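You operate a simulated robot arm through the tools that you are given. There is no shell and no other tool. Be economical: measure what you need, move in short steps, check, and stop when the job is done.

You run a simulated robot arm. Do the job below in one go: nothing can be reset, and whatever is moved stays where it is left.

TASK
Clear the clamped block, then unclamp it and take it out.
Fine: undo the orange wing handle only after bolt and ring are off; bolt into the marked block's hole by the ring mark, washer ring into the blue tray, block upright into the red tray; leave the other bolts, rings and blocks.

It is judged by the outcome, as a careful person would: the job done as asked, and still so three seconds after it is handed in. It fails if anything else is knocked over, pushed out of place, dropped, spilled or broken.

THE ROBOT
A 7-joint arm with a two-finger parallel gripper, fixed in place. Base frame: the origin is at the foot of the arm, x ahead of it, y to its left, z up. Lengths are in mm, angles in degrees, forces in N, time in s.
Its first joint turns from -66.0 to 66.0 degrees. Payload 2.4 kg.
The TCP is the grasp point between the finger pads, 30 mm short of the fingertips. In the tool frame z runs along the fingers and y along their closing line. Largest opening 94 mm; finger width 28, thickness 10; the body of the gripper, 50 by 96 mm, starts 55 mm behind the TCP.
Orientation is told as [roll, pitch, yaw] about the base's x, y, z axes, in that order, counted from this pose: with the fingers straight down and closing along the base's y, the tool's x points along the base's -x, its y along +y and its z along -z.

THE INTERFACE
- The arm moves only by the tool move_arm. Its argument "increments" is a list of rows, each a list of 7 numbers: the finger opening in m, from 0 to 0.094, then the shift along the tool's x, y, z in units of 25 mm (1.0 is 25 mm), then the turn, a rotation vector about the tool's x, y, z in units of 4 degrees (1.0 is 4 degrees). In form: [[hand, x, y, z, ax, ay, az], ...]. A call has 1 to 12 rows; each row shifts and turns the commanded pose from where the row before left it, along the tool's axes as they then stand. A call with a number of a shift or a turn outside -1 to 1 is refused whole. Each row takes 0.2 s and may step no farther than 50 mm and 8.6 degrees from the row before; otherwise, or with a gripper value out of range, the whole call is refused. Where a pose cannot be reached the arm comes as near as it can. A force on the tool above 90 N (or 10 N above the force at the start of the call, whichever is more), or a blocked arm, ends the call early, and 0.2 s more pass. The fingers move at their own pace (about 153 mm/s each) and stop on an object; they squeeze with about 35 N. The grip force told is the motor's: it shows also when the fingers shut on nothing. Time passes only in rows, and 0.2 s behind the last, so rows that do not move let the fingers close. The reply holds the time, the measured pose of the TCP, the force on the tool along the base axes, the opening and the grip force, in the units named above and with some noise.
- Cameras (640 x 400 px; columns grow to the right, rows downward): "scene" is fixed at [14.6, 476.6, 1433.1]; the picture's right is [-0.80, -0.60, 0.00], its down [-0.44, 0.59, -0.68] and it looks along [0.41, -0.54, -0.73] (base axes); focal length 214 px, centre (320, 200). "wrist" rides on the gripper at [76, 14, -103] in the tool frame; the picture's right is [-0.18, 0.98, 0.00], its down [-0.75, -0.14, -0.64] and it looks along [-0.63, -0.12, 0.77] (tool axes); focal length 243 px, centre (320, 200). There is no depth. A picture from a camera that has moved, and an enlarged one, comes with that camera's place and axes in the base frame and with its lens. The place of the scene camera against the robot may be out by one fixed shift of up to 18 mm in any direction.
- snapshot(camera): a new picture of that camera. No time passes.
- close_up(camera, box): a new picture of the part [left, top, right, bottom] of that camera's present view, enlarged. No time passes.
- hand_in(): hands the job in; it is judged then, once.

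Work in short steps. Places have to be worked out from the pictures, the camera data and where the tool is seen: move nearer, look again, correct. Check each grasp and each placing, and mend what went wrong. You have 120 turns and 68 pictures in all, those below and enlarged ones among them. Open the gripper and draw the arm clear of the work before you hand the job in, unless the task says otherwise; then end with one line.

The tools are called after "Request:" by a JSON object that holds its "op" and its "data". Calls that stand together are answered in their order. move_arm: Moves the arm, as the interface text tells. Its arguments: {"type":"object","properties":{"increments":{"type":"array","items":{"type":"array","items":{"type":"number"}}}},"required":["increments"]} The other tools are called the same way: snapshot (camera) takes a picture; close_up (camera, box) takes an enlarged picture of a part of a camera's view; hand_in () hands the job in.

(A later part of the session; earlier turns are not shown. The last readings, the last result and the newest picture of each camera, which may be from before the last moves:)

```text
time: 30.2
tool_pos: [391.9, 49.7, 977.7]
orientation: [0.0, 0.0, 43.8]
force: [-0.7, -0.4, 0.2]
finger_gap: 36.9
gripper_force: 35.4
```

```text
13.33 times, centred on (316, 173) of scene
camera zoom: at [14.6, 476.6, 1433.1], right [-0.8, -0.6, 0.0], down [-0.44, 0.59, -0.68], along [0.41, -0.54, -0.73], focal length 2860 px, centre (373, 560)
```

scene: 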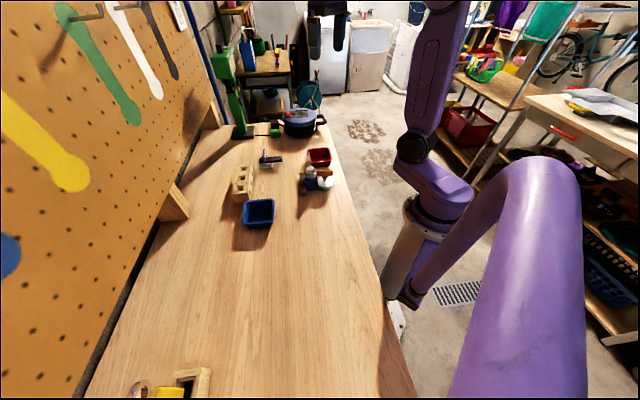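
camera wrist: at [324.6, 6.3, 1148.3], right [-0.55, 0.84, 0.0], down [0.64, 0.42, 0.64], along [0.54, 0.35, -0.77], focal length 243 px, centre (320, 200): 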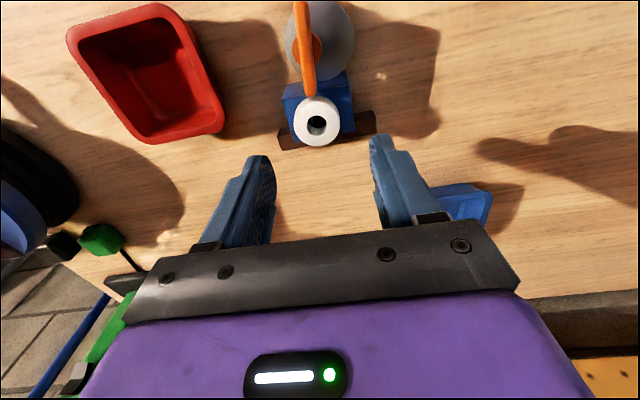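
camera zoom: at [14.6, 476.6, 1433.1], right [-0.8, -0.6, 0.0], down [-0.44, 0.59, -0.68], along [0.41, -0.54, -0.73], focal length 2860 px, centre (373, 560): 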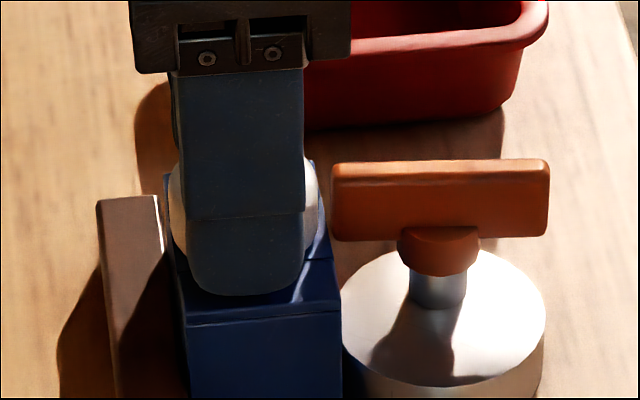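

The ring is gripped (36.9 mm, its full diameter), with clearance to the handle. I lift it straight up and move toward the blue tray.

Request:
{"op": "move_arm", "data": {"increments": [[0.0, 0, 0, -0.3, 0, 0, 0], [0.0, 0, 0, -0.5, 0, 0, 0], [0.0, 0, 0, -0.8, 0, 0, 0], [0.0, 0, 0, -0.8, 0, 0, 0], [0.0, 0, 0, -0.8, 0, 0, 0]]}}

Request:
{"op": "move_arm", "data": {"increments": [[0.0, -0.7, 0.75, 0, 0, 0, 0], [0.0, -0.7, 0.75, 0, 0, 0, 0], [0.0, -0.7, 0.75, 0, 0, 0, 0], [0.0, -0.7, 0.75, 0, 0, 0, 0], [0.0, -0.7, 0.75, 0, 0, 0, 0], [0.0, -0.7, 0.75, 0, 0, 0, 0]]}}

Request:
{"op": "snapshot", "data": {"camera": "wrist"}}

```text
time: 31.4
tool_pos: [391.8, 48.2, 1059.1]
orientation: [-0.1, 0.0, 43.9]
force: [0.2, 0.4, -0.1]
finger_gap: 36.7
gripper_force: 34.8
```

```text
time: 32.8
tool_pos: [389.6, 202.3, 1057.7]
orientation: [0.0, -0.1, 44.0]
force: [0.3, 0.9, 0.2]
finger_gap: 36.9
gripper_force: 34.7
```

```text
25 pictures are left
camera wrist: at [325.8, 160.1, 1160.5], right [-0.55, 0.84, 0.0], down [0.64, 0.42, 0.64], along [0.54, 0.35, -0.77], focal length 243 px, centre (320, 200)
```

wrist: 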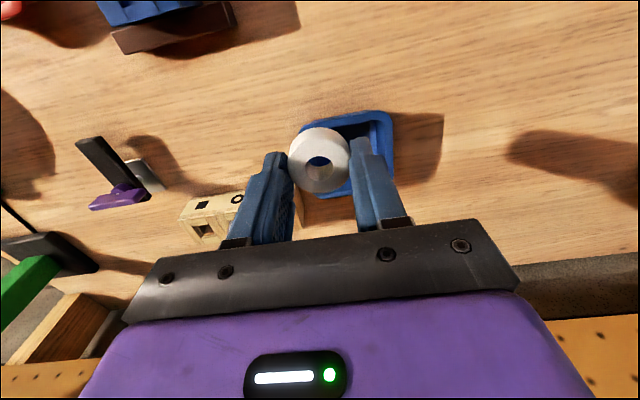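

Tray centre estimated at (418,262), rim ≈ z 930. I move over it and lower the ring partly into the tray, then check.

Request:
{"op": "move_arm", "data": {"increments": [[0.0, -0.83, 0.31, 0, 0, 0, 0], [0.0, -0.83, 0.31, 0, 0, 0, 0], [0.0, -0.82, 0.31, 0, 0, 0, 0], [0.0, 0, 0, 0.8, 0, 0, 0], [0.0, 0, 0, 0.8, 0, 0, 0], [0.0, 0, 0, 0.8, 0, 0, 0]]}}

Request:
{"op": "close_up", "data": {"camera": "scene", "box": [220, 175, 300, 225]}}

Request:
{"op": "close_up", "data": {"camera": "wrist", "box": [220, 90, 420, 215]}}

```text
time: 34.2
tool_pos: [418.3, 262.2, 999.0]
orientation: [0.0, 0.0, 43.8]
force: [-0.7, 0.8, 1.3]
finger_gap: 37.0
gripper_force: 34.6
```

```text
8.00 times, centred on (260, 200) of scene
camera zoom: at [14.6, 476.6, 1433.1], right [-0.8, -0.6, 0.0], down [-0.44, 0.59, -0.68], along [0.41, -0.54, -0.73], focal length 1716 px, centre (800, 200)
```

zoom: 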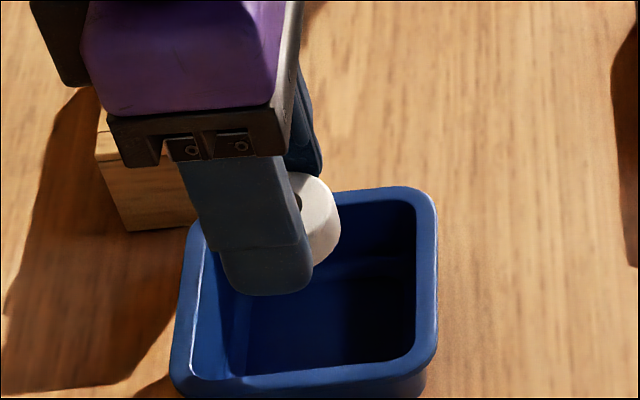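

```text
3.20 times, centred on (320, 152) of wrist
camera zoom: at [355.0, 220.0, 1102.1], right [-0.55, 0.84, 0.0], down [0.64, 0.42, 0.64], along [0.54, 0.35, -0.77], focal length 776 px, centre (320, 352)
```

zoom: 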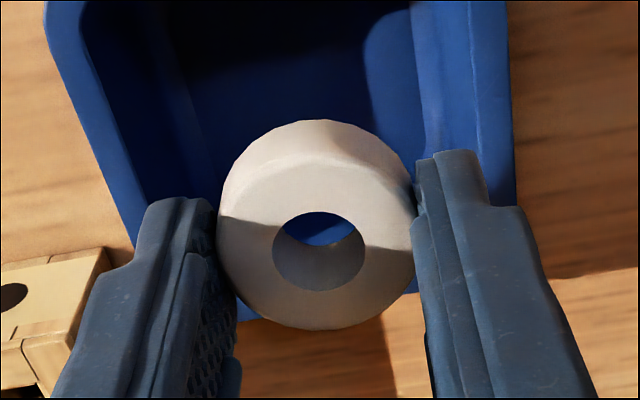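

The ring is held (tilted a bit between the pads) and lies over the tray middle. I lower it into the tray.

Request:
{"op": "move_arm", "data": {"increments": [[0.0, 0, 0, 0.6, 0, 0, 0], [0.0, 0, 0, 0.6, 0, 0, 0], [0.0, 0, 0, 0.5, 0, 0, 0], [0.0, 0, 0, 0.4, 0, 0, 0], [0.0, 0, 0, 0.2, 0, 0, 0]]}}

Request:
{"op": "close_up", "data": {"camera": "scene", "box": [220, 175, 300, 225]}}

```text
time: 35.4
tool_pos: [418.4, 263.5, 940.9]
orientation: [0.0, 0.0, 43.9]
force: [0.7, -0.3, 0.4]
finger_gap: 37.1
gripper_force: 34.6
```

```text
8.00 times, centred on (260, 200) of scene
camera zoom: at [14.6, 476.6, 1433.1], right [-0.8, -0.6, 0.0], down [-0.44, 0.59, -0.68], along [0.41, -0.54, -0.73], focal length 1716 px, centre (800, 200)
```

zoom: 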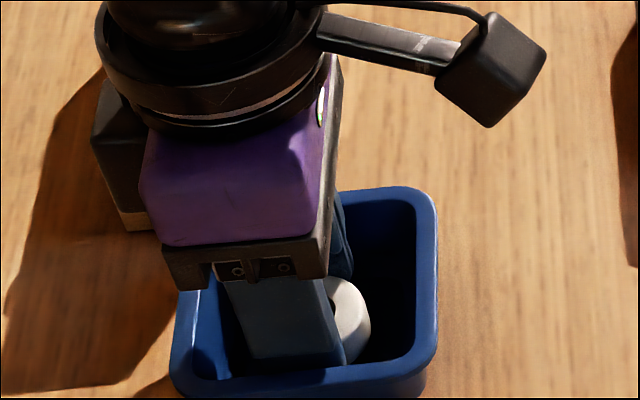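

The ring is well inside the tray. I lower a few more millimetres, then open moderately.

Request:
{"op": "move_arm", "data": {"increments": [[0.0, 0, 0, 0.1, 0, 0, 0], [0.0, 0, 0, 0.1, 0, 0, 0], [0.0, 0, 0, 0.1, 0, 0, 0]]}}

Request:
{"op": "move_arm", "data": {"increments": [[0.042, 0, 0, 0, 0, 0, 0], [0.05, 0, 0, 0, 0, 0, 0], [0.05, 0, 0, -0.4, 0, 0, 0], [0.05, 0, 0, -0.9, 0, 0, 0], [0.05, 0, 0, -1, 0, 0, 0], [0.05, 0, 0, -1, 0, 0, 0], [0.05, 0, 0, -1, 0, 0, 0]]}}

Request:
{"op": "close_up", "data": {"camera": "scene", "box": [220, 150, 316, 210]}}

```text
time: 36.2
tool_pos: [418.8, 262.2, 935.1]
orientation: [0.0, 0.0, 43.8]
force: [-2.3, -3.9, 22.1]
finger_gap: 37.0
gripper_force: 34.7
```

```text
time: 37.8
tool_pos: [418.6, 260.1, 1042.0]
orientation: [0.0, 0.0, 44.0]
force: [-1.3, -0.4, -1.2]
finger_gap: 48.9
gripper_force: 0.1
```

```text
6.67 times, centred on (268, 180) of scene
camera zoom: at [14.6, 476.6, 1433.1], right [-0.8, -0.6, 0.0], down [-0.44, 0.59, -0.68], along [0.41, -0.54, -0.73], focal length 1430 px, centre (667, 333)
```

zoom: 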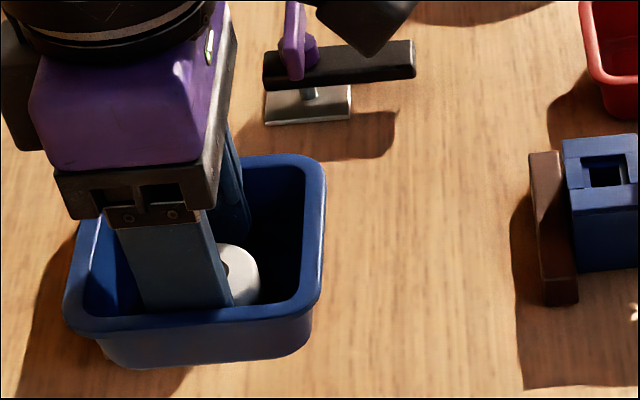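

The ring lies flat in the blue tray. I return to the clamp to inspect the orange handle.

Request:
{"op": "move_arm", "data": {"increments": [[0.06, 0.935, -0.515, -0.1, 0, 0, 0], [0.06, 0.935, -0.515, 0, 0, 0, 0], [0.06, 0.935, -0.515, 0, 0, 0, 0], [0.06, 0.935, -0.515, 0, 0, 0, 0], [0.06, 0.935, -0.515, 0, 0, 0, 0], [0.06, 0.935, -0.515, 0, 0, 0, 0], [0.06, 0.935, -0.515, 0, 0, 0, 0], [0.06, 0.935, -0.515, 0, 0, 0, 0], [0.06, 0.935, -0.515, 0, 0, 0, 0], [0.06, 0.935, -0.515, 0, 0, 0, 0]]}}

Request:
{"op": "close_up", "data": {"camera": "wrist", "box": [224, 60, 416, 180]}}

Request:
{"op": "close_up", "data": {"camera": "scene", "box": [292, 158, 340, 188]}}

```text
time: 40.0
tool_pos: [338.9, 8.5, 1043.4]
orientation: [0.0, 0.0, 43.9]
force: [-0.5, -0.6, -1.4]
finger_gap: 50.1
gripper_force: 0.0
```

```text
3.33 times, centred on (320, 120) of wrist
camera zoom: at [275.4, -34.1, 1146.6], right [-0.55, 0.84, 0.0], down [0.64, 0.42, 0.64], along [0.54, 0.35, -0.77], focal length 809 px, centre (320, 467)
```

zoom: 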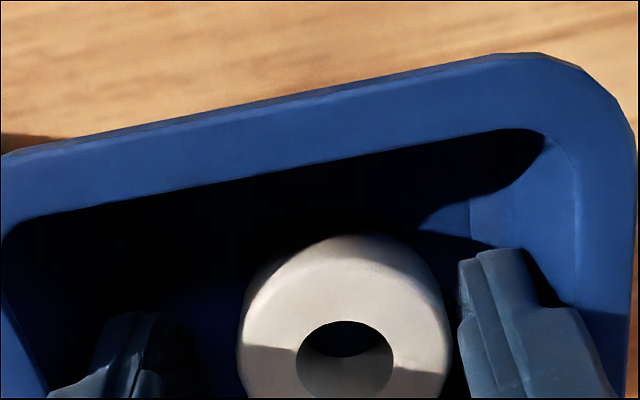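

```text
13.33 times, centred on (316, 173) of scene
camera zoom: at [14.6, 476.6, 1433.1], right [-0.8, -0.6, 0.0], down [-0.44, 0.59, -0.68], along [0.41, -0.54, -0.73], focal length 2860 px, centre (373, 560)
```

zoom: 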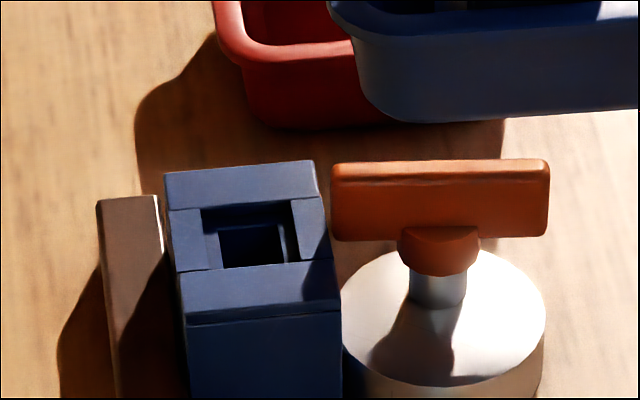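

The blue tray has come along: my opened fingers wedged against its walls (gap stuck at 50 mm). I keep the hold and retrace exactly the same path back to set the tray down where it stood.

Request:
{"op": "move_arm", "data": {"increments": [[0.06, -0.4, 0.22, 0, 0, 0, 0], [0.06, -0.8, 0.44, 0, 0, 0, 0], [0.06, -0.935, 0.515, 0, 0, 0, 0], [0.06, -0.935, 0.515, 0, 0, 0, 0], [0.06, -0.935, 0.515, 0, 0, 0, 0], [0.06, -0.935, 0.515, 0, 0, 0, 0], [0.06, -0.935, 0.515, 0, 0, 0, 0], [0.06, -0.935, 0.515, 0, 0, 0, 0], [0.06, -0.935, 0.515, 0, 0, 0, 0], [0.06, -0.935, 0.515, 0, 0, 0, 0], [0.06, -0.67, 0.37, 0, 0, 0, 0]]}}

Request:
{"op": "move_arm", "data": {"increments": [[0.06, 0, 0, 0.8, 0, 0, 0], [0.06, 0, 0, 0.8, 0, 0, 0], [0.06, 0, 0, 0.8, 0, 0, 0], [0.06, 0, 0, 0.8, 0, 0, 0], [0.06, 0, 0, 0.5, 0, 0, 0]]}}

Request:
{"op": "close_up", "data": {"camera": "scene", "box": [220, 160, 348, 240]}}

```text
time: 42.4
tool_pos: [418.3, 261.5, 1042.2]
orientation: [0.0, 0.0, 43.7]
force: [-0.3, -0.2, -0.4]
finger_gap: 50.1
gripper_force: 0.1
```

```text
time: 43.6
tool_pos: [417.3, 262.9, 951.1]
orientation: [-0.1, 0.0, 43.9]
force: [-0.7, 0.1, -0.1]
finger_gap: 52.9
gripper_force: 0.1
```

```text
5.00 times, centred on (284, 200) of scene
camera zoom: at [14.6, 476.6, 1433.1], right [-0.8, -0.6, 0.0], down [-0.44, 0.59, -0.68], along [0.41, -0.54, -0.73], focal length 1072 px, centre (500, 200)
```

zoom: 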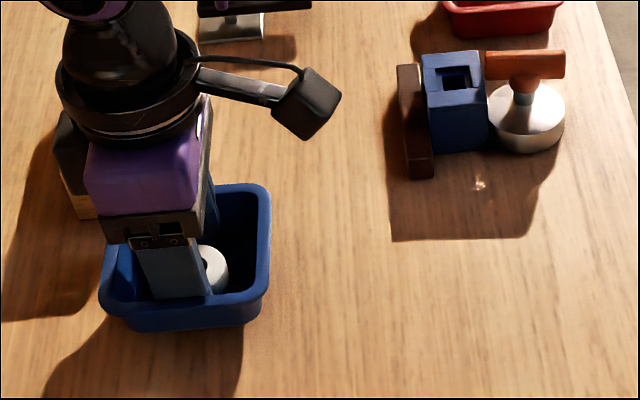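

Tray is nearly down (about 10 mm above). I continue in small steps until it touches.

Request:
{"op": "move_arm", "data": {"increments": [[0.06, 0, 0, 0.12, 0, 0, 0], [0.06, 0, 0, 0.12, 0, 0, 0], [0.06, 0, 0, 0.12, 0, 0, 0]]}}

Request:
{"op": "move_arm", "data": {"increments": [[0.06, 0, 0, 0.1, 0, 0, 0], [0.06, 0, 0, 0.08, 0, 0, 0]]}}

Request:
{"op": "close_up", "data": {"camera": "scene", "box": [220, 160, 348, 240]}}

```text
time: 44.4
tool_pos: [417.4, 261.2, 941.9]
orientation: [0.0, 0.1, 43.9]
force: [0.3, 0.0, -0.4]
finger_gap: 52.9
gripper_force: 0.1
```

```text
time: 45.0
tool_pos: [418.8, 261.6, 937.5]
orientation: [-0.1, -0.1, 43.9]
force: [-2.4, 0.0, 9.0]
finger_gap: 53.1
gripper_force: 0.0
```

```text
5.00 times, centred on (284, 200) of scene
camera zoom: at [14.4, 476.6, 1433.2], right [-0.8, -0.6, 0.0], down [-0.44, 0.59, -0.68], along [0.41, -0.54, -0.73], focal length 1072 px, centre (500, 200)
```

zoom: 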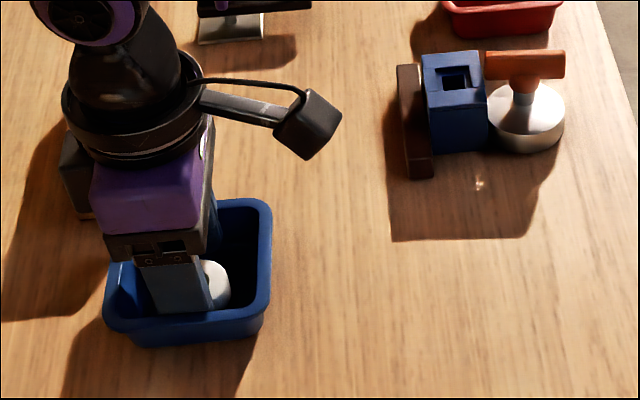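

Touchdown felt (9 N) close to the original place. I narrow the fingers to 42 mm so they leave the walls, then rise straight a little and check that the tray stays.

Request:
{"op": "move_arm", "data": {"increments": [[0.045, 0, 0, 0, 0, 0, 0], [0.041, 0, 0, 0, 0, 0, 0], [0.041, 0, 0, -0.3, 0, 0, 0], [0.041, 0, 0, -0.9, 0, 0, 0], [0.041, 0, 0, -1, 0, 0, 0], [0.041, 0, 0, -1, 0, 0, 0], [0.041, 0, 0, -1, 0, 0, 0]]}}

Request:
{"op": "close_up", "data": {"camera": "scene", "box": [220, 160, 348, 240]}}

```text
time: 46.6
tool_pos: [416.6, 261.4, 1042.3]
orientation: [0.0, 0.1, 43.8]
force: [0.5, -0.3, -0.8]
finger_gap: 41.0
gripper_force: 0.1
```

```text
5.00 times, centred on (284, 200) of scene
camera zoom: at [14.6, 476.6, 1433.1], right [-0.8, -0.6, 0.0], down [-0.44, 0.59, -0.68], along [0.41, -0.54, -0.73], focal length 1072 px, centre (500, 200)
```

zoom: 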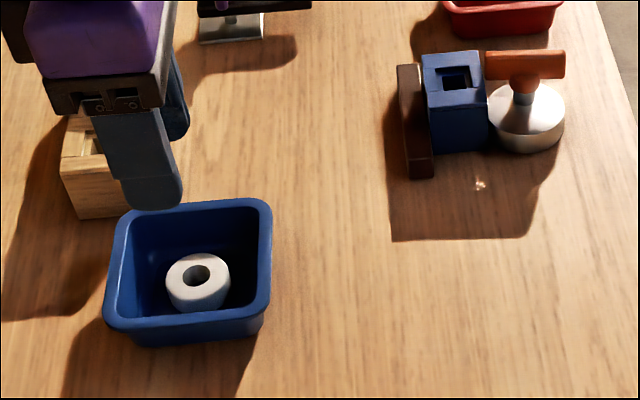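

The tray is back on the bench with the ring flat inside, within about 5 mm of its original place. Now I go to the clamp handle with nothing in the gripper, and look.

Request:
{"op": "move_arm", "data": {"increments": [[0.041, 0.935, -0.515, 0, 0, 0, 0], [0.041, 0.935, -0.515, 0, 0, 0, 0], [0.041, 0.935, -0.515, 0, 0, 0, 0], [0.041, 0.935, -0.515, 0, 0, 0, 0], [0.041, 0.935, -0.515, 0, 0, 0, 0], [0.041, 0.935, -0.515, 0, 0, 0, 0], [0.041, 0.935, -0.515, 0, 0, 0, 0], [0.041, 0.935, -0.515, 0, 0, 0, 0], [0.041, 0.935, -0.515, 0, 0, 0, 0], [0.041, 0.935, -0.515, 0, 0, 0, 0]]}}

Request:
{"op": "close_up", "data": {"camera": "wrist", "box": [224, 50, 416, 170]}}

```text
time: 48.8
tool_pos: [339.2, 5.8, 1042.5]
orientation: [-0.1, 0.0, 43.9]
force: [0.2, 0.3, 0.6]
finger_gap: 40.8
gripper_force: 0.0
```

```text
3.33 times, centred on (320, 110) of wrist
camera zoom: at [275.1, -37.3, 1145.9], right [-0.55, 0.84, 0.0], down [0.64, 0.42, 0.64], along [0.54, 0.35, -0.77], focal length 809 px, centre (320, 500)
```

zoom: 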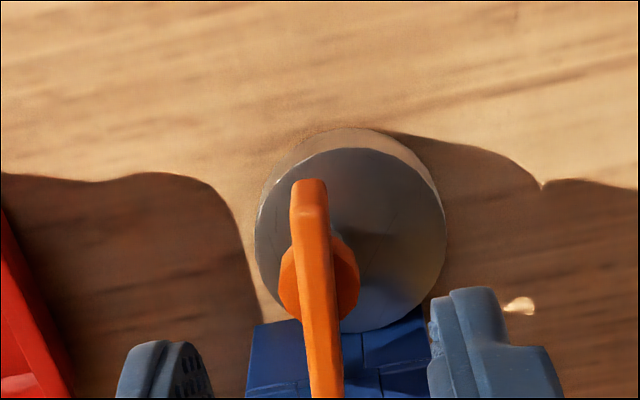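

The clamp's hub axis is ≈(352,14), bar direction ≈38°, top ≈ z 955. The disc's offset implies counter-clockwise undoing. I align to yaw 38° over the hub and lower to just above the bar.

Request:
{"op": "move_arm", "data": {"increments": [[0.041, 0, 0, 0, 0, 0, 0.75], [0.041, 0, 0, 0, 0, 0, 0.72], [0.041, -0.6, -0.07, 0, 0, 0, 0], [0.041, 0, 0, 0.7, 0, 0, 0], [0.041, 0, 0, 0.7, 0, 0, 0], [0.041, 0, 0, 0.6, 0, 0, 0]]}}

Request:
{"op": "close_up", "data": {"camera": "wrist", "box": [224, 90, 416, 210]}}

```text
time: 50.2
tool_pos: [353.2, 14.5, 991.0]
orientation: [-0.1, 0.0, 38.0]
force: [0.2, 0.3, 0.0]
finger_gap: 41.0
gripper_force: 0.0
```

```text
3.33 times, centred on (320, 150) of wrist
camera zoom: at [285.1, -21.4, 1094.9], right [-0.46, 0.89, 0.0], down [0.68, 0.35, 0.64], along [0.57, 0.3, -0.77], focal length 809 px, centre (320, 367)
```

zoom: 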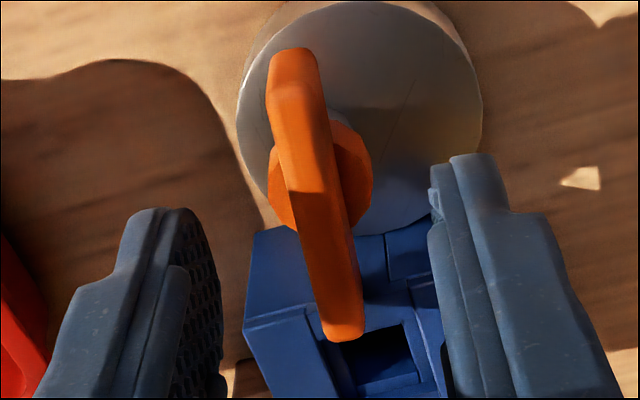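

Bar is centred between the fingers. I lower 17 mm so the pads flank the bar and close on it.

Request:
{"op": "move_arm", "data": {"increments": [[0.041, 0.06, 0, 0.35, 0, 0, 0], [0.041, 0, 0, 0.33, 0, 0, 0], [0.02, 0, 0, 0, 0, 0, 0], [0.0, 0, 0, 0, 0, 0, 0], [0.0, 0, 0, 0, 0, 0, 0]]}}

Request:
{"op": "close_up", "data": {"camera": "scene", "box": [292, 158, 340, 188]}}

```text
time: 51.4
tool_pos: [351.7, 12.8, 975.0]
orientation: [-0.1, -0.1, 37.8]
force: [4.7, -11.8, -4.4]
finger_gap: 21.5
gripper_force: 44.9
```

```text
13.33 times, centred on (316, 173) of scene
camera zoom: at [14.8, 476.3, 1433.3], right [-0.8, -0.6, 0.0], down [-0.44, 0.59, -0.68], along [0.41, -0.54, -0.73], focal length 2860 px, centre (373, 560)
```

zoom: 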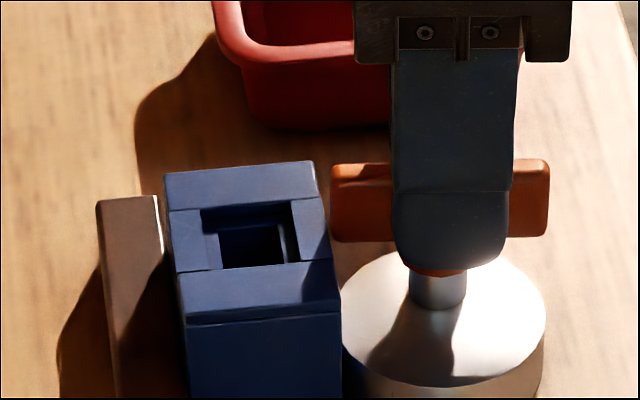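

The gap of 21.5 mm and side force suggest the tips pinch the hub below the bar. I open, rise 6 mm, shift 1 mm to −y, and close on the bar only.

Request:
{"op": "move_arm", "data": {"increments": [[0.035, 0, 0, 0, 0, 0, 0], [0.035, 0, -0.05, -0.24, 0, 0, 0], [0.035, 0, 0, 0, 0, 0, 0], [0.0, 0, 0, 0, 0, 0, 0], [0.0, 0, 0, 0, 0, 0, 0]]}}

```text
time: 52.6
tool_pos: [351.5, 13.5, 981.0]
orientation: [0.1, 0.0, 38.0]
force: [-1.6, 4.0, -0.1]
finger_gap: 8.8
gripper_force: 42.4
```

Now the bar itself is gripped (8.8 mm). I turn counter-clockwise 20° and read forces.

Request:
{"op": "move_arm", "data": {"increments": [[0.0, 0, 0, 0, 0, 0, -0.7], [0.0, 0, 0, 0, 0, 0, -0.9], [0.0, 0, 0, 0, 0, 0, -0.9], [0.0, 0, 0, 0, 0, 0, -0.9], [0.0, 0, 0, 0, 0, 0, -0.9], [0.0, 0, 0, 0, 0, 0, -0.7]]}}

Request:
{"op": "close_up", "data": {"camera": "scene", "box": [292, 158, 340, 188]}}

```text
time: 54.0
tool_pos: [351.9, 12.7, 981.0]
orientation: [-0.1, -0.2, 58.1]
force: [11.3, -7.6, -19.3]
finger_gap: 8.9
gripper_force: 42.9
```

```text
13.33 times, centred on (316, 173) of scene
camera zoom: at [15.2, 476.4, 1433.2], right [-0.8, -0.6, 0.0], down [-0.44, 0.59, -0.68], along [0.41, -0.54, -0.73], focal length 2860 px, centre (373, 560)
```

zoom: 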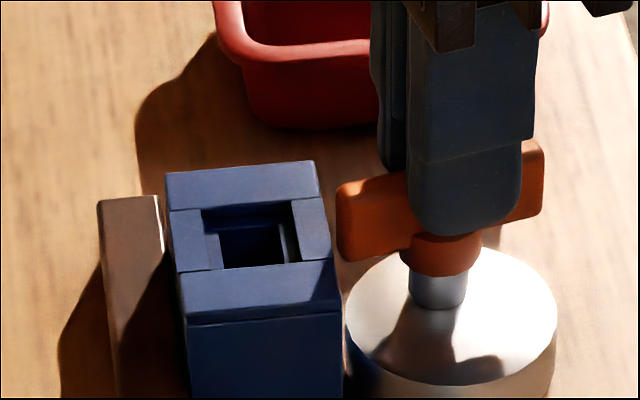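

The disc has moved away from the block, so counter-clockwise is right. I continue turning in stages.

Request:
{"op": "move_arm", "data": {"increments": [[0.0, 0, 0, 0, 0, 0, -0.9], [0.0, 0, 0, 0, 0, 0, -0.9], [0.0, 0, 0, 0, 0, 0, -0.9], [0.0, 0, 0, 0, 0, 0, -0.9], [0.0, 0, 0, 0, 0, 0, -0.9], [0.0, 0, 0, 0, 0, 0, -0.9]]}}

```text
time: 55.4
tool_pos: [352.4, 12.9, 980.2]
orientation: [-0.2, -0.1, 79.7]
force: [20.7, -11.1, -29.4]
finger_gap: 8.8
gripper_force: 43.1
```

Forces grow slightly (about 37 N), so I relieve by ~1 mm in the pulled direction and continue turning.

Request:
{"op": "move_arm", "data": {"increments": [[0.0, 0.015, -0.035, 0.05, 0, 0, 0], [0.0, 0, 0, 0, 0, 0, -0.8], [0.0, 0, 0, 0, 0, 0, -0.8], [0.0, 0, 0, 0, 0, 0, -0.8]]}}

Request:
{"op": "close_up", "data": {"camera": "scene", "box": [292, 158, 340, 188]}}

```text
time: 56.4
tool_pos: [353.6, 12.0, 980.9]
orientation: [-0.2, 0.0, 89.3]
force: [8.5, -5.5, 31.4]
finger_gap: 9.0
gripper_force: 42.9
```

```text
13.33 times, centred on (316, 173) of scene
camera zoom: at [14.5, 476.5, 1433.2], right [-0.8, -0.6, 0.0], down [-0.44, 0.59, -0.68], along [0.41, -0.54, -0.73], focal length 2860 px, centre (373, 560)
```

zoom: 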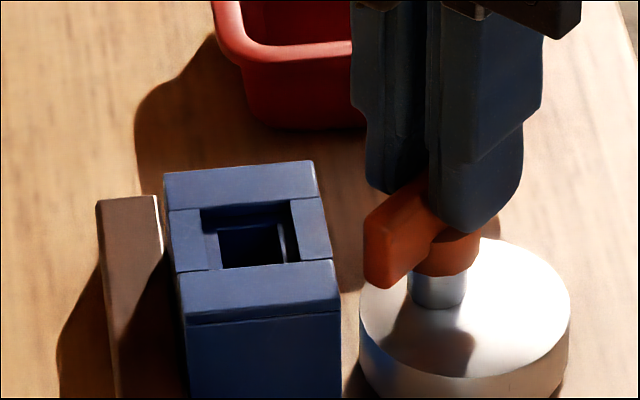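

The disc now stands clear of the block by ~5 mm. I continue about 35° more to fully undo it, relieving the vertical force slightly.

Request:
{"op": "move_arm", "data": {"increments": [[0.0, 0, -0.02, -0.025, 0, 0, 0], [0.0, 0, 0, 0, 0, 0, -0.9], [0.0, 0, 0, 0, 0, 0, -0.9], [0.0, 0, 0, 0, 0, 0, -0.9], [0.0, 0, 0, 0, 0, 0, -0.9], [0.0, 0, 0, 0, 0, 0, -0.9]]}}

```text
time: 57.8
tool_pos: [353.1, 12.6, 979.4]
orientation: [-0.1, 0.1, 107.3]
force: [22.6, -3.8, -23.8]
finger_gap: 8.5
gripper_force: 42.1
```

Request:
{"op": "move_arm", "data": {"increments": [[0.0, 0, -0.03, 0.03, 0, 0, 0], [0.0, 0, 0, 0, 0, 0, -0.9], [0.0, 0, 0, 0, 0, 0, -0.9], [0.0, 0, 0, 0, 0, 0, -0.9], [0.0, 0, 0, 0, 0, 0, -0.9], [0.0, 0, 0, 0, 0, 0, -0.9]]}}

Request:
{"op": "close_up", "data": {"camera": "scene", "box": [292, 158, 340, 188]}}

```text
time: 59.2
tool_pos: [354.5, 13.4, 980.5]
orientation: [-0.2, 0.2, 125.1]
force: [16.4, -4.0, 10.4]
finger_gap: 9.0
gripper_force: 42.3
```

```text
13.33 times, centred on (316, 173) of scene
camera zoom: at [15.0, 476.5, 1433.2], right [-0.8, -0.6, 0.0], down [-0.44, 0.59, -0.68], along [0.41, -0.54, -0.73], focal length 2860 px, centre (373, 560)
```

zoom: 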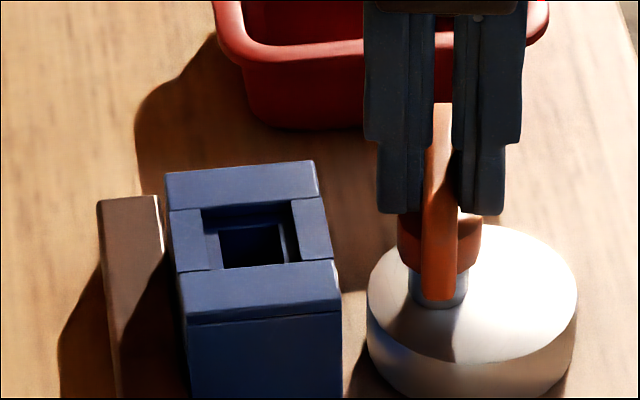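

The clamp is fully undone (disc ~7 mm clear after ~87°). I release the handle, rise, and turn back to yaw 44° for the block.

Request:
{"op": "move_arm", "data": {"increments": [[0.02, 0, 0, 0, 0, 0, 0], [0.035, 0, 0, 0, 0, 0, 0], [0.035, 0, 0, -0.6, 0, 0, 0], [0.035, 0, 0, -1, 0, 0, 0], [0.035, 0, 0, -1, 0, 0, 0], [0.05, 0, 0, 0, 0, 0, 0.9], [0.05, 0, 0, 0, 0, 0, 1], [0.05, 0, 0, 0, 0, 0, 1], [0.05, 0, 0, 0, 0, 0, 1], [0.05, 0, 0, 0, 0, 0, 1], [0.05, 0, 0, 0, 0, 0, 1]]}}

Request:
{"op": "move_arm", "data": {"increments": [[0.07, 0, 0, 0, 0, 0, 1], [0.07, 0, 0, 0, 0, 0, 1], [0.07, 0, 0, 0, 0, 0, 1], [0.07, 0, 0, 0, 0, 0, 1], [0.07, 0, 0, 0, 0, 0, 1], [0.07, 0, 0, 0, 0, 0, 1], [0.07, 0, 0, 0, 0, 0, 1], [0.07, 0, 0, 0, 0, 0, 1], [0.07, 0, 0, 0, 0, 0, 1], [0.07, 0, 0, 0, 0, 0, 1], [0.07, 0, 0, 0, 0, 0, 1], [0.07, 0, 0, 0, 0, 0, 1]]}}

```text
time: 61.6
tool_pos: [353.8, 12.7, 1045.9]
orientation: [0.0, 0.0, 101.6]
force: [0.4, 0.5, 0.6]
finger_gap: 50.1
gripper_force: 0.0
```

```text
time: 64.2
tool_pos: [353.4, 12.8, 1045.8]
orientation: [0.1, 0.0, 53.5]
force: [-0.3, -0.6, -0.3]
finger_gap: 70.1
gripper_force: 0.1
```

I finish the turn, move over the block, and look.

Request:
{"op": "move_arm", "data": {"increments": [[0.07, 0, 0, 0, 0, 0, 0.8], [0.07, 0, 0, 0, 0, 0, 0.8], [0.07, 0, 0, 0, 0, 0, 0.8], [0.07, -0.7, 0.02, 0, 0, 0, 0], [0.07, -0.7, 0, 0, 0, 0, 0], [0.07, -0.66, 0, 0, 0, 0, 0]]}}

Request:
{"op": "close_up", "data": {"camera": "wrist", "box": [224, 60, 416, 180]}}

```text
time: 65.6
tool_pos: [388.2, 50.1, 1043.1]
orientation: [-0.1, 0.0, 44.0]
force: [0.0, -0.3, 0.1]
finger_gap: 70.1
gripper_force: 0.0
```

```text
3.33 times, centred on (320, 120) of wrist
camera zoom: at [325.6, 6.8, 1146.8], right [-0.55, 0.84, 0.0], down [0.64, 0.42, 0.64], along [0.54, 0.35, -0.77], focal length 809 px, centre (320, 467)
```

zoom: 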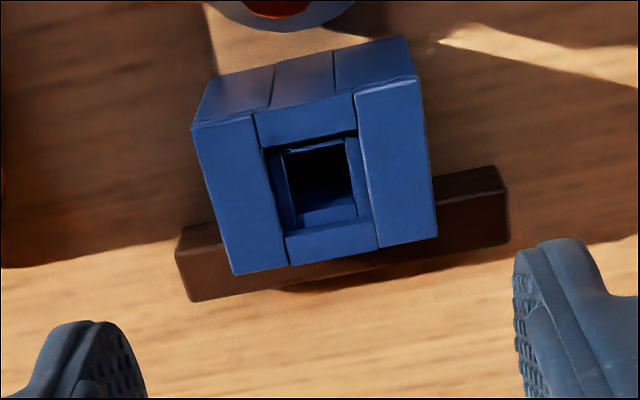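

Block top centre is (388.5,48.2), about 55 mm across, aligned with the gripper. Because the tray is narrow, I grip only the top ~20 mm so the fingers won't wedge in the red tray.

Request:
{"op": "move_arm", "data": {"increments": [[0.08, 0.04, -0.06, 0.8, 0, 0, 0], [0.08, 0, 0, 0.8, 0, 0, 0], [0.08, 0, 0, 0.8, 0, 0, 0], [0.08, 0, 0, 0.8, 0, 0, 0], [0.08, 0, 0, 0.52, 0, 0, 0]]}}

Request:
{"op": "move_arm", "data": {"increments": [[0.06, 0, 0, 0, 0, 0, 0], [0.0, 0, 0, 0, 0, 0, 0], [0.0, 0, 0, 0, 0, 0, 0]]}}

```text
time: 66.8
tool_pos: [390.1, 48.2, 950.4]
orientation: [0.0, 0.0, 44.0]
force: [0.9, 0.4, -0.2]
finger_gap: 79.8
gripper_force: 0.1
```

```text
time: 67.6
tool_pos: [389.2, 47.4, 950.3]
orientation: [0.0, 0.1, 44.0]
force: [0.0, -1.0, -0.1]
finger_gap: 54.8
gripper_force: 35.1
```

Block gripped at 54.8 mm with negligible side force. I lift it straight up and check.

Request:
{"op": "move_arm", "data": {"increments": [[0.0, 0, 0, -0.2, 0, 0, 0], [0.0, 0, 0, -0.5, 0, 0, 0], [0.0, 0, 0, -0.8, 0, 0, 0], [0.0, 0, 0, -0.9, 0, 0, 0], [0.0, 0, 0, -0.9, 0, 0, 0], [0.0, 0, 0, -0.7, 0, 0, 0]]}}

Request:
{"op": "close_up", "data": {"camera": "scene", "box": [276, 130, 348, 190]}}

```text
time: 69.0
tool_pos: [390.8, 47.5, 1051.4]
orientation: [0.0, -0.1, 44.0]
force: [-0.4, -0.7, -0.3]
finger_gap: 54.8
gripper_force: 35.1
```

```text
6.67 times, centred on (312, 160) of scene
camera zoom: at [14.6, 476.6, 1433.1], right [-0.8, -0.6, 0.0], down [-0.44, 0.59, -0.68], along [0.41, -0.54, -0.73], focal length 1430 px, centre (373, 467)
```

zoom: 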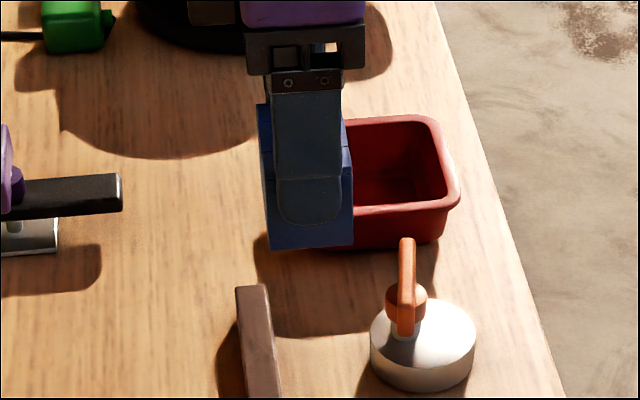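

The block is out and upright. I carry it over the red tray, estimated centre (447,−78).

Request:
{"op": "move_arm", "data": {"increments": [[0.0, 0.2, -0.6, 0, 0, 0, 0], [0.0, 0.3, -0.8, 0, 0, 0, 0], [0.0, 0.3, -0.8, 0, 0, 0, 0], [0.0, 0.3, -0.8, 0, 0, 0, 0], [0.0, 0.3, -0.8, 0, 0, 0, 0], [0.0, 0.28, -0.76, 0, 0, 0, 0], [0.0, 0.2, -0.6, 0, 0, 0, 0]]}}

Request:
{"op": "snapshot", "data": {"camera": "wrist"}}

Request:
{"op": "close_up", "data": {"camera": "scene", "box": [284, 120, 364, 180]}}

```text
time: 70.6
tool_pos: [446.1, -77.6, 1051.1]
orientation: [0.0, 0.0, 44.0]
force: [-0.5, -0.8, 0.1]
finger_gap: 55.1
gripper_force: 34.6
```

```text
7 pictures are left
camera wrist: at [381.8, -120.9, 1155.6], right [-0.55, 0.84, 0.0], down [0.64, 0.42, 0.64], along [0.54, 0.35, -0.77], focal length 243 px, centre (320, 200)
```

wrist: 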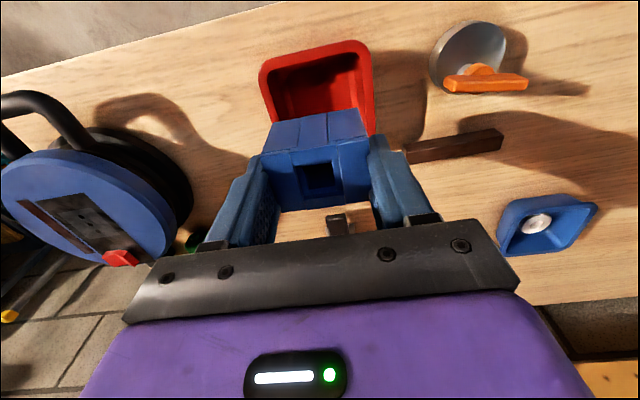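

```text
6.67 times, centred on (324, 150) of scene
camera zoom: at [14.6, 476.6, 1433.1], right [-0.8, -0.6, 0.0], down [-0.44, 0.59, -0.68], along [0.41, -0.54, -0.73], focal length 1430 px, centre (293, 533)
```

zoom: 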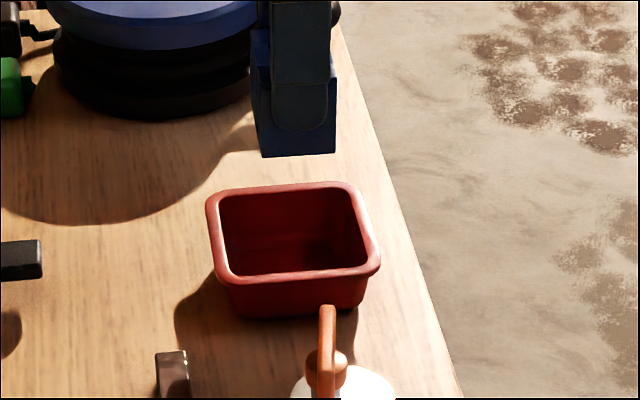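

The block hangs over the tray centre in both views. I lower it until its bottom is just inside the rim, then check.

Request:
{"op": "move_arm", "data": {"increments": [[0.0, -0.02, 0, 0.6, 0, 0, 0], [0.0, 0, 0, 0.6, 0, 0, 0], [0.0, 0, 0, 0.6, 0, 0, 0], [0.0, 0, 0, 0.4, 0, 0, 0]]}}

Request:
{"op": "close_up", "data": {"camera": "scene", "box": [284, 130, 348, 170]}}

```text
time: 71.6
tool_pos: [446.9, -77.9, 996.6]
orientation: [0.0, 0.0, 44.0]
force: [-0.3, -1.1, -1.0]
finger_gap: 54.9
gripper_force: 35.6
```

```text
10.00 times, centred on (316, 150) of scene
camera zoom: at [14.6, 476.6, 1433.1], right [-0.8, -0.6, 0.0], down [-0.44, 0.59, -0.68], along [0.41, -0.54, -0.73], focal length 2145 px, centre (360, 700)
```

zoom: 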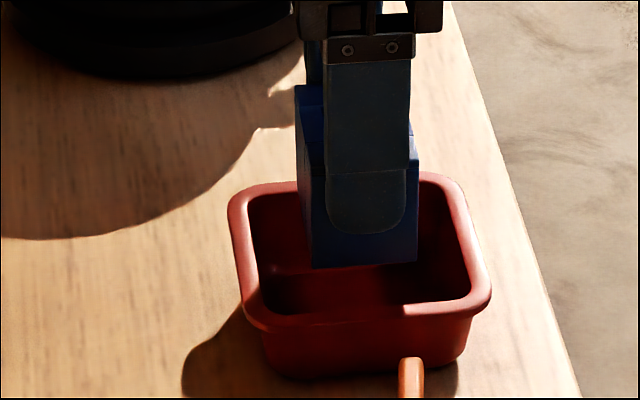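

Projection checks put tray centre at (447,−77), the block's present axis. I lower further, gently at the end.

Request:
{"op": "move_arm", "data": {"increments": [[0.0, 0, 0, 0.4, 0, 0, 0], [0.0, 0, 0, 0.4, 0, 0, 0], [0.0, 0, 0, 0.3, 0, 0, 0], [0.0, 0, 0, 0.2, 0, 0, 0]]}}

Request:
{"op": "close_up", "data": {"camera": "scene", "box": [284, 130, 348, 170]}}

```text
time: 72.6
tool_pos: [447.0, -79.3, 965.3]
orientation: [0.0, 0.1, 44.1]
force: [0.5, 0.1, 0.1]
finger_gap: 55.0
gripper_force: 35.8
```

```text
10.00 times, centred on (316, 150) of scene
camera zoom: at [14.6, 476.6, 1433.1], right [-0.8, -0.6, 0.0], down [-0.44, 0.59, -0.68], along [0.41, -0.54, -0.73], focal length 2145 px, centre (360, 700)
```

zoom: 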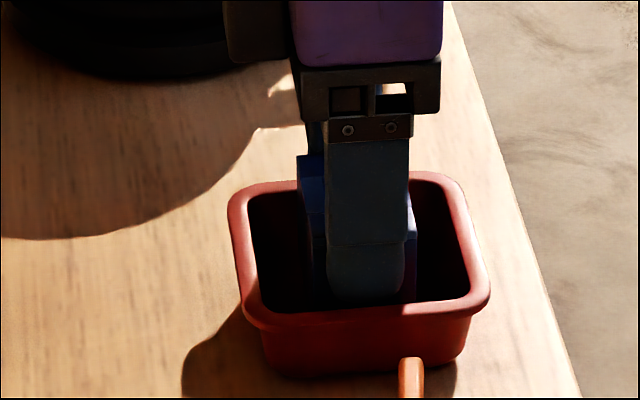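

It fits inside the tray. I continue in 2–3 mm steps until contact.

Request:
{"op": "move_arm", "data": {"increments": [[0.0, 0, 0, 0.1, 0, 0, 0], [0.0, 0, 0, 0.1, 0, 0, 0]]}}

Request:
{"op": "move_arm", "data": {"increments": [[0.0, 0, 0, 0.08, 0, 0, 0], [0.0, 0, 0, 0.08, 0, 0, 0]]}}

```text
time: 73.2
tool_pos: [447.3, -77.7, 959.7]
orientation: [-0.1, 0.0, 44.0]
force: [0.0, 0.6, -1.1]
finger_gap: 55.1
gripper_force: 35.1
```

```text
time: 73.8
tool_pos: [446.7, -77.5, 956.8]
orientation: [0.0, 0.0, 43.9]
force: [-0.6, 0.2, -0.1]
finger_gap: 54.9
gripper_force: 35.1
```

No contact yet; I keep lowering in small steps.

Request:
{"op": "move_arm", "data": {"increments": [[0.0, 0, 0, 0.06, 0, 0, 0], [0.0, 0, 0, 0.06, 0, 0, 0]]}}

```text
time: 74.4
tool_pos: [446.5, -77.7, 953.1]
orientation: [-0.1, -0.1, 44.0]
force: [-4.9, 0.6, 31.9]
finger_gap: 55.0
gripper_force: 34.9
```

Contact (32 N) at z≈953, exactly tray-floor height above the pick height: the block stands on the floor. I relieve slightly and open only ~3 mm so the fingers can't wedge in the tray.

Request:
{"op": "move_arm", "data": {"increments": [[0.0, 0, 0, -0.04, 0, 0, 0], [0.057, 0, 0, 0, 0, 0, 0], [0.058, 0, 0, 0, 0, 0, 0], [0.058, 0, 0, -0.2, 0, 0, 0]]}}

Request:
{"op": "move_arm", "data": {"increments": [[0.058, 0, 0, -0.3, 0, 0, 0], [0.058, 0, 0, -0.3, 0, 0, 0]]}}

Request:
{"op": "close_up", "data": {"camera": "scene", "box": [284, 130, 348, 170]}}

```text
time: 75.4
tool_pos: [445.5, -78.0, 957.6]
orientation: [0.1, 0.1, 44.0]
force: [-0.2, 0.0, -1.1]
finger_gap: 56.1
gripper_force: 0.1
```

```text
time: 76.0
tool_pos: [446.4, -78.3, 973.8]
orientation: [0.0, 0.0, 44.0]
force: [-0.1, 0.1, -1.5]
finger_gap: 56.2
gripper_force: 0.1
```

```text
10.00 times, centred on (316, 150) of scene
camera zoom: at [14.6, 476.6, 1433.1], right [-0.8, -0.6, 0.0], down [-0.44, 0.59, -0.68], along [0.41, -0.54, -0.73], focal length 2145 px, centre (360, 700)
```

zoom: 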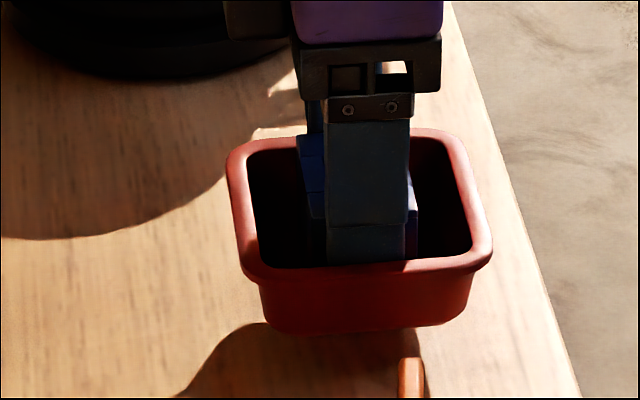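

The fingers wedged against the red tray's walls and raised it ~20 mm (gap stuck at 56 mm). I keep that hold and lower it straight back down.

Request:
{"op": "move_arm", "data": {"increments": [[0.058, 0, 0, 0.2, 0, 0, 0], [0.058, 0, 0, 0.2, 0, 0, 0], [0.058, 0, 0, 0.2, 0, 0, 0], [0.058, 0, 0, 0.1, 0, 0, 0]]}}

Request:
{"op": "move_arm", "data": {"increments": [[0.058, 0, 0, 0.06, 0, 0, 0], [0.058, 0, 0, 0.04, 0, 0, 0]]}}

```text
time: 77.0
tool_pos: [446.5, -78.7, 956.0]
orientation: [0.0, 0.0, 44.1]
force: [0.2, -0.8, -0.9]
finger_gap: 56.1
gripper_force: 0.0
```

```text
time: 77.6
tool_pos: [447.7, -78.4, 954.3]
orientation: [0.0, 0.1, 43.9]
force: [-1.1, 0.3, 4.0]
finger_gap: 55.9
gripper_force: 0.0
```

Touching down again (4 N). I settle 0.7 mm lower, set the opening to 55.3 mm — free of both block and walls — and rise a little, reading the gap.

Request:
{"op": "move_arm", "data": {"increments": [[0.058, 0, 0, 0.03, 0, 0, 0], [0.0553, 0, 0, 0, 0, 0, 0], [0.0553, 0, 0, 0, 0, 0, 0]]}}

Request:
{"op": "move_arm", "data": {"increments": [[0.0553, 0, 0, -0.03, 0, 0, 0], [0.0553, 0, 0, -0.1, 0, 0, 0], [0.0553, 0, 0, -0.1, 0, 0, 0], [0.0553, 0, 0, -0.1, 0, 0, 0]]}}

Request:
{"op": "close_up", "data": {"camera": "scene", "box": [284, 130, 348, 170]}}

```text
time: 78.4
tool_pos: [447.2, -78.8, 953.8]
orientation: [0.0, 0.0, 44.1]
force: [-1.8, 1.1, 14.2]
finger_gap: 55.8
gripper_force: 0.8
```

```text
time: 79.4
tool_pos: [447.0, -78.1, 960.3]
orientation: [0.0, 0.0, 44.0]
force: [0.1, -0.4, -1.3]
finger_gap: 55.9
gripper_force: 0.8
```

```text
10.00 times, centred on (316, 150) of scene
camera zoom: at [14.6, 476.6, 1433.1], right [-0.8, -0.6, 0.0], down [-0.44, 0.59, -0.68], along [0.41, -0.54, -0.73], focal length 2145 px, centre (360, 700)
```

zoom: 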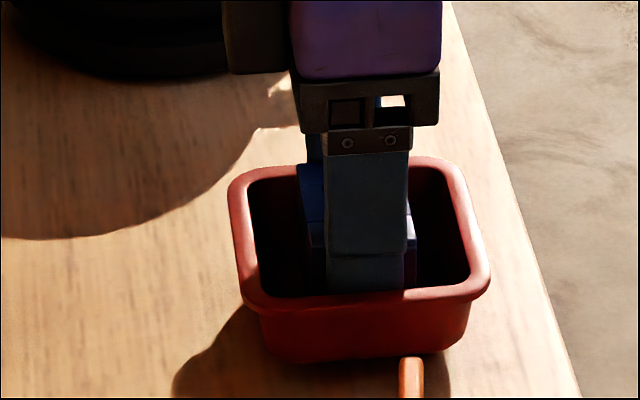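

The tray still follows slightly (gap 55.9 stays). I set it down again, then squeeze onto the block to free the walls before opening by only a hair.

Request:
{"op": "move_arm", "data": {"increments": [[0.0553, 0, 0, 0.1, 0, 0, 0], [0.0553, 0, 0, 0.1, 0, 0, 0], [0.0553, 0, 0, 0.06, 0, 0, 0], [0.0553, 0, 0, 0.03, 0, 0, 0]]}}

Request:
{"op": "move_arm", "data": {"increments": [[0.04, 0, 0, 0, 0, 0, 0], [0.0, 0, 0, 0, 0, 0, 0], [0.0, 0, 0, 0, 0, 0, 0]]}}

Request:
{"op": "move_arm", "data": {"increments": [[0.0551, 0, 0, 0, 0, 0, 0], [0.0551, 0, 0, 0, 0, 0, 0]]}}

```text
time: 80.4
tool_pos: [446.7, -79.1, 953.8]
orientation: [0.0, 0.0, 44.0]
force: [-0.2, 0.2, 1.7]
finger_gap: 56.0
gripper_force: 0.5
```

```text
time: 81.2
tool_pos: [446.3, -78.2, 954.0]
orientation: [0.0, 0.0, 44.1]
force: [0.4, 0.5, 0.4]
finger_gap: 54.8
gripper_force: 34.9
```

```text
time: 81.8
tool_pos: [447.6, -79.0, 954.5]
orientation: [0.1, 0.0, 44.0]
force: [-0.9, -0.1, 3.8]
finger_gap: 55.4
gripper_force: 0.6
```

Gap now reads 55.4 mm, between block and walls. I rise 9 mm, then test by opening a little: a gap beyond 56 mm means the fingers are free of the tray.

Request:
{"op": "move_arm", "data": {"increments": [[0.0551, 0, 0, -0.06, 0, 0, 0], [0.0551, 0, 0, -0.1, 0, 0, 0], [0.0551, 0, 0, -0.1, 0, 0, 0], [0.0551, 0, 0, -0.1, 0, 0, 0]]}}

Request:
{"op": "move_arm", "data": {"increments": [[0.0575, 0, 0, 0, 0, 0, 0], [0.0575, 0, 0, 0, 0, 0, 0]]}}

```text
time: 82.8
tool_pos: [446.6, -77.7, 962.2]
orientation: [0.0, 0.1, 44.0]
force: [0.1, 0.3, -1.1]
finger_gap: 55.9
gripper_force: 0.8
```

```text
time: 83.4
tool_pos: [445.9, -77.9, 962.8]
orientation: [-0.1, 0.0, 44.0]
force: [-0.3, 0.8, -0.9]
finger_gap: 56.1
gripper_force: 0.1
```

Still wedged, so I change approach: set the tray down, grip the block firmly (which frees the walls), lift it out again, and re-grip it higher so the fingertips stay at rim level.

Request:
{"op": "move_arm", "data": {"increments": [[0.0575, 0, 0, 0.1, 0, 0, 0], [0.0575, 0, 0, 0.1, 0, 0, 0], [0.0575, 0, 0, 0.08, 0, 0, 0], [0.0575, 0, 0, 0.06, 0, 0, 0], [0.0575, 0, 0, 0.03, 0, 0, 0]]}}

Request:
{"op": "move_arm", "data": {"increments": [[0.04, 0, 0, 0, 0, 0, 0], [0.0, 0, 0, 0, 0, 0, 0], [0.0, 0, 0, 0, 0, 0, 0], [0.0, 0, 0, -0.04, 0, 0, 0], [0.0, 0, 0, -0.1, 0, 0, 0], [0.0, 0, 0, -0.2, 0, 0, 0], [0.0, 0, 0, -0.3, 0, 0, 0]]}}

Request:
{"op": "close_up", "data": {"camera": "scene", "box": [284, 130, 348, 170]}}

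```text
time: 84.6
tool_pos: [445.3, -78.8, 953.1]
orientation: [0.0, 0.1, 44.0]
force: [-2.4, -0.5, 10.0]
finger_gap: 56.0
gripper_force: 0.0
```

```text
time: 86.2
tool_pos: [447.2, -78.0, 968.9]
orientation: [0.0, 0.0, 44.0]
force: [0.5, -0.1, -1.3]
finger_gap: 55.2
gripper_force: 35.1
```

```text
10.00 times, centred on (316, 150) of scene
camera zoom: at [14.6, 476.6, 1433.1], right [-0.8, -0.6, 0.0], down [-0.44, 0.59, -0.68], along [0.41, -0.54, -0.73], focal length 2145 px, centre (360, 700)
```

zoom: 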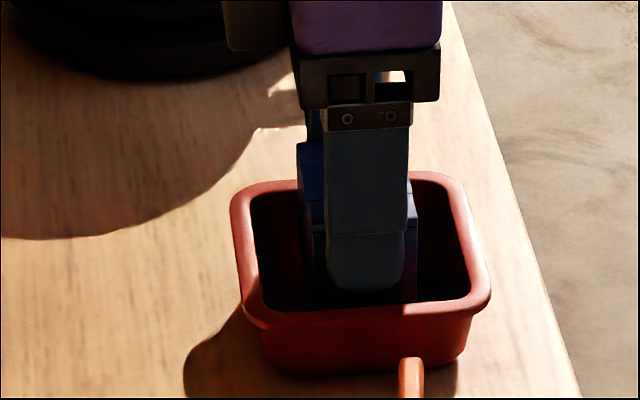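

The tray stays and only the block rises. I lower it to the floor again, then relax to a very light hold (command 54 mm, no opening) so the fingers slide up along the block without touching the walls.

Request:
{"op": "move_arm", "data": {"increments": [[0.0, 0, 0, 0.2, 0, 0, 0], [0.0, 0, 0, 0.2, 0, 0, 0], [0.0, 0, 0, 0.14, 0, 0, 0], [0.0, 0, 0, 0.08, 0, 0, 0]]}}

Request:
{"op": "move_arm", "data": {"increments": [[0.0542, 0, 0, 0, 0, 0, 0], [0.0542, 0, 0, 0, 0, 0, 0]]}}

```text
time: 87.2
tool_pos: [446.3, -77.7, 954.1]
orientation: [0.1, 0.0, 44.0]
force: [0.1, -0.2, 1.1]
finger_gap: 55.1
gripper_force: 35.3
```

```text
time: 87.8
tool_pos: [446.2, -78.5, 954.3]
orientation: [0.0, -0.1, 44.0]
force: [-1.0, 1.5, 3.7]
finger_gap: 55.5
gripper_force: 24.7
```

The light hold is not workable within such tight clearance. Instead I grip firmly, raise the block just 8 mm so the tips reach the wider rim zone, and release it flat there, checking the gap.

Request:
{"op": "move_arm", "data": {"increments": [[0.0, 0, 0, 0, 0, 0, 0], [0.0, 0, 0, 0, 0, 0, 0], [0.0, 0, 0, -0.1, 0, 0, 0], [0.0, 0, 0, -0.1, 0, 0, 0], [0.0, 0, 0, -0.1, 0, 0, 0]]}}

Request:
{"op": "move_arm", "data": {"increments": [[0.058, 0, 0, 0, 0, 0, 0], [0.058, 0, 0, 0, 0, 0, 0]]}}

```text
time: 89.0
tool_pos: [445.9, -77.2, 961.8]
orientation: [-0.1, 0.1, 44.0]
force: [-0.2, 0.3, 0.0]
finger_gap: 54.9
gripper_force: 35.3
```

```text
time: 89.6
tool_pos: [446.4, -77.5, 961.3]
orientation: [0.0, 0.0, 43.9]
force: [0.3, -0.3, 0.6]
finger_gap: 57.3
gripper_force: 0.1
```

The gap reached 57.3 mm, where the walls stop it, so the block is released. I narrow to 56.2 mm to stand clear of both and rise slowly.

Request:
{"op": "move_arm", "data": {"increments": [[0.0562, 0, 0, 0, 0, 0, 0], [0.0562, 0, 0, 0, 0, 0, 0], [0.0562, 0, 0, 0, 0, 0, 0]]}}

Request:
{"op": "move_arm", "data": {"increments": [[0.0562, 0, 0, -0.1, 0, 0, 0], [0.0562, 0, 0, -0.1, 0, 0, 0]]}}

Request:
{"op": "move_arm", "data": {"increments": [[0.06, 0, 0, 0, 0, 0, 0], [0.06, 0, 0, 0, 0, 0, 0]]}}

```text
time: 90.4
tool_pos: [446.1, -76.9, 961.4]
orientation: [0.1, 0.1, 44.0]
force: [0.0, 0.0, 0.3]
finger_gap: 56.4
gripper_force: 0.1
```

```text
time: 91.0
tool_pos: [446.3, -78.9, 966.2]
orientation: [0.0, 0.0, 43.9]
force: [-1.4, -0.6, 0.3]
finger_gap: 56.4
gripper_force: 0.1
```

```text
time: 91.6
tool_pos: [445.4, -78.4, 966.6]
orientation: [0.1, 0.1, 43.9]
force: [0.0, -1.0, -0.3]
finger_gap: 59.8
gripper_force: 0.0
```

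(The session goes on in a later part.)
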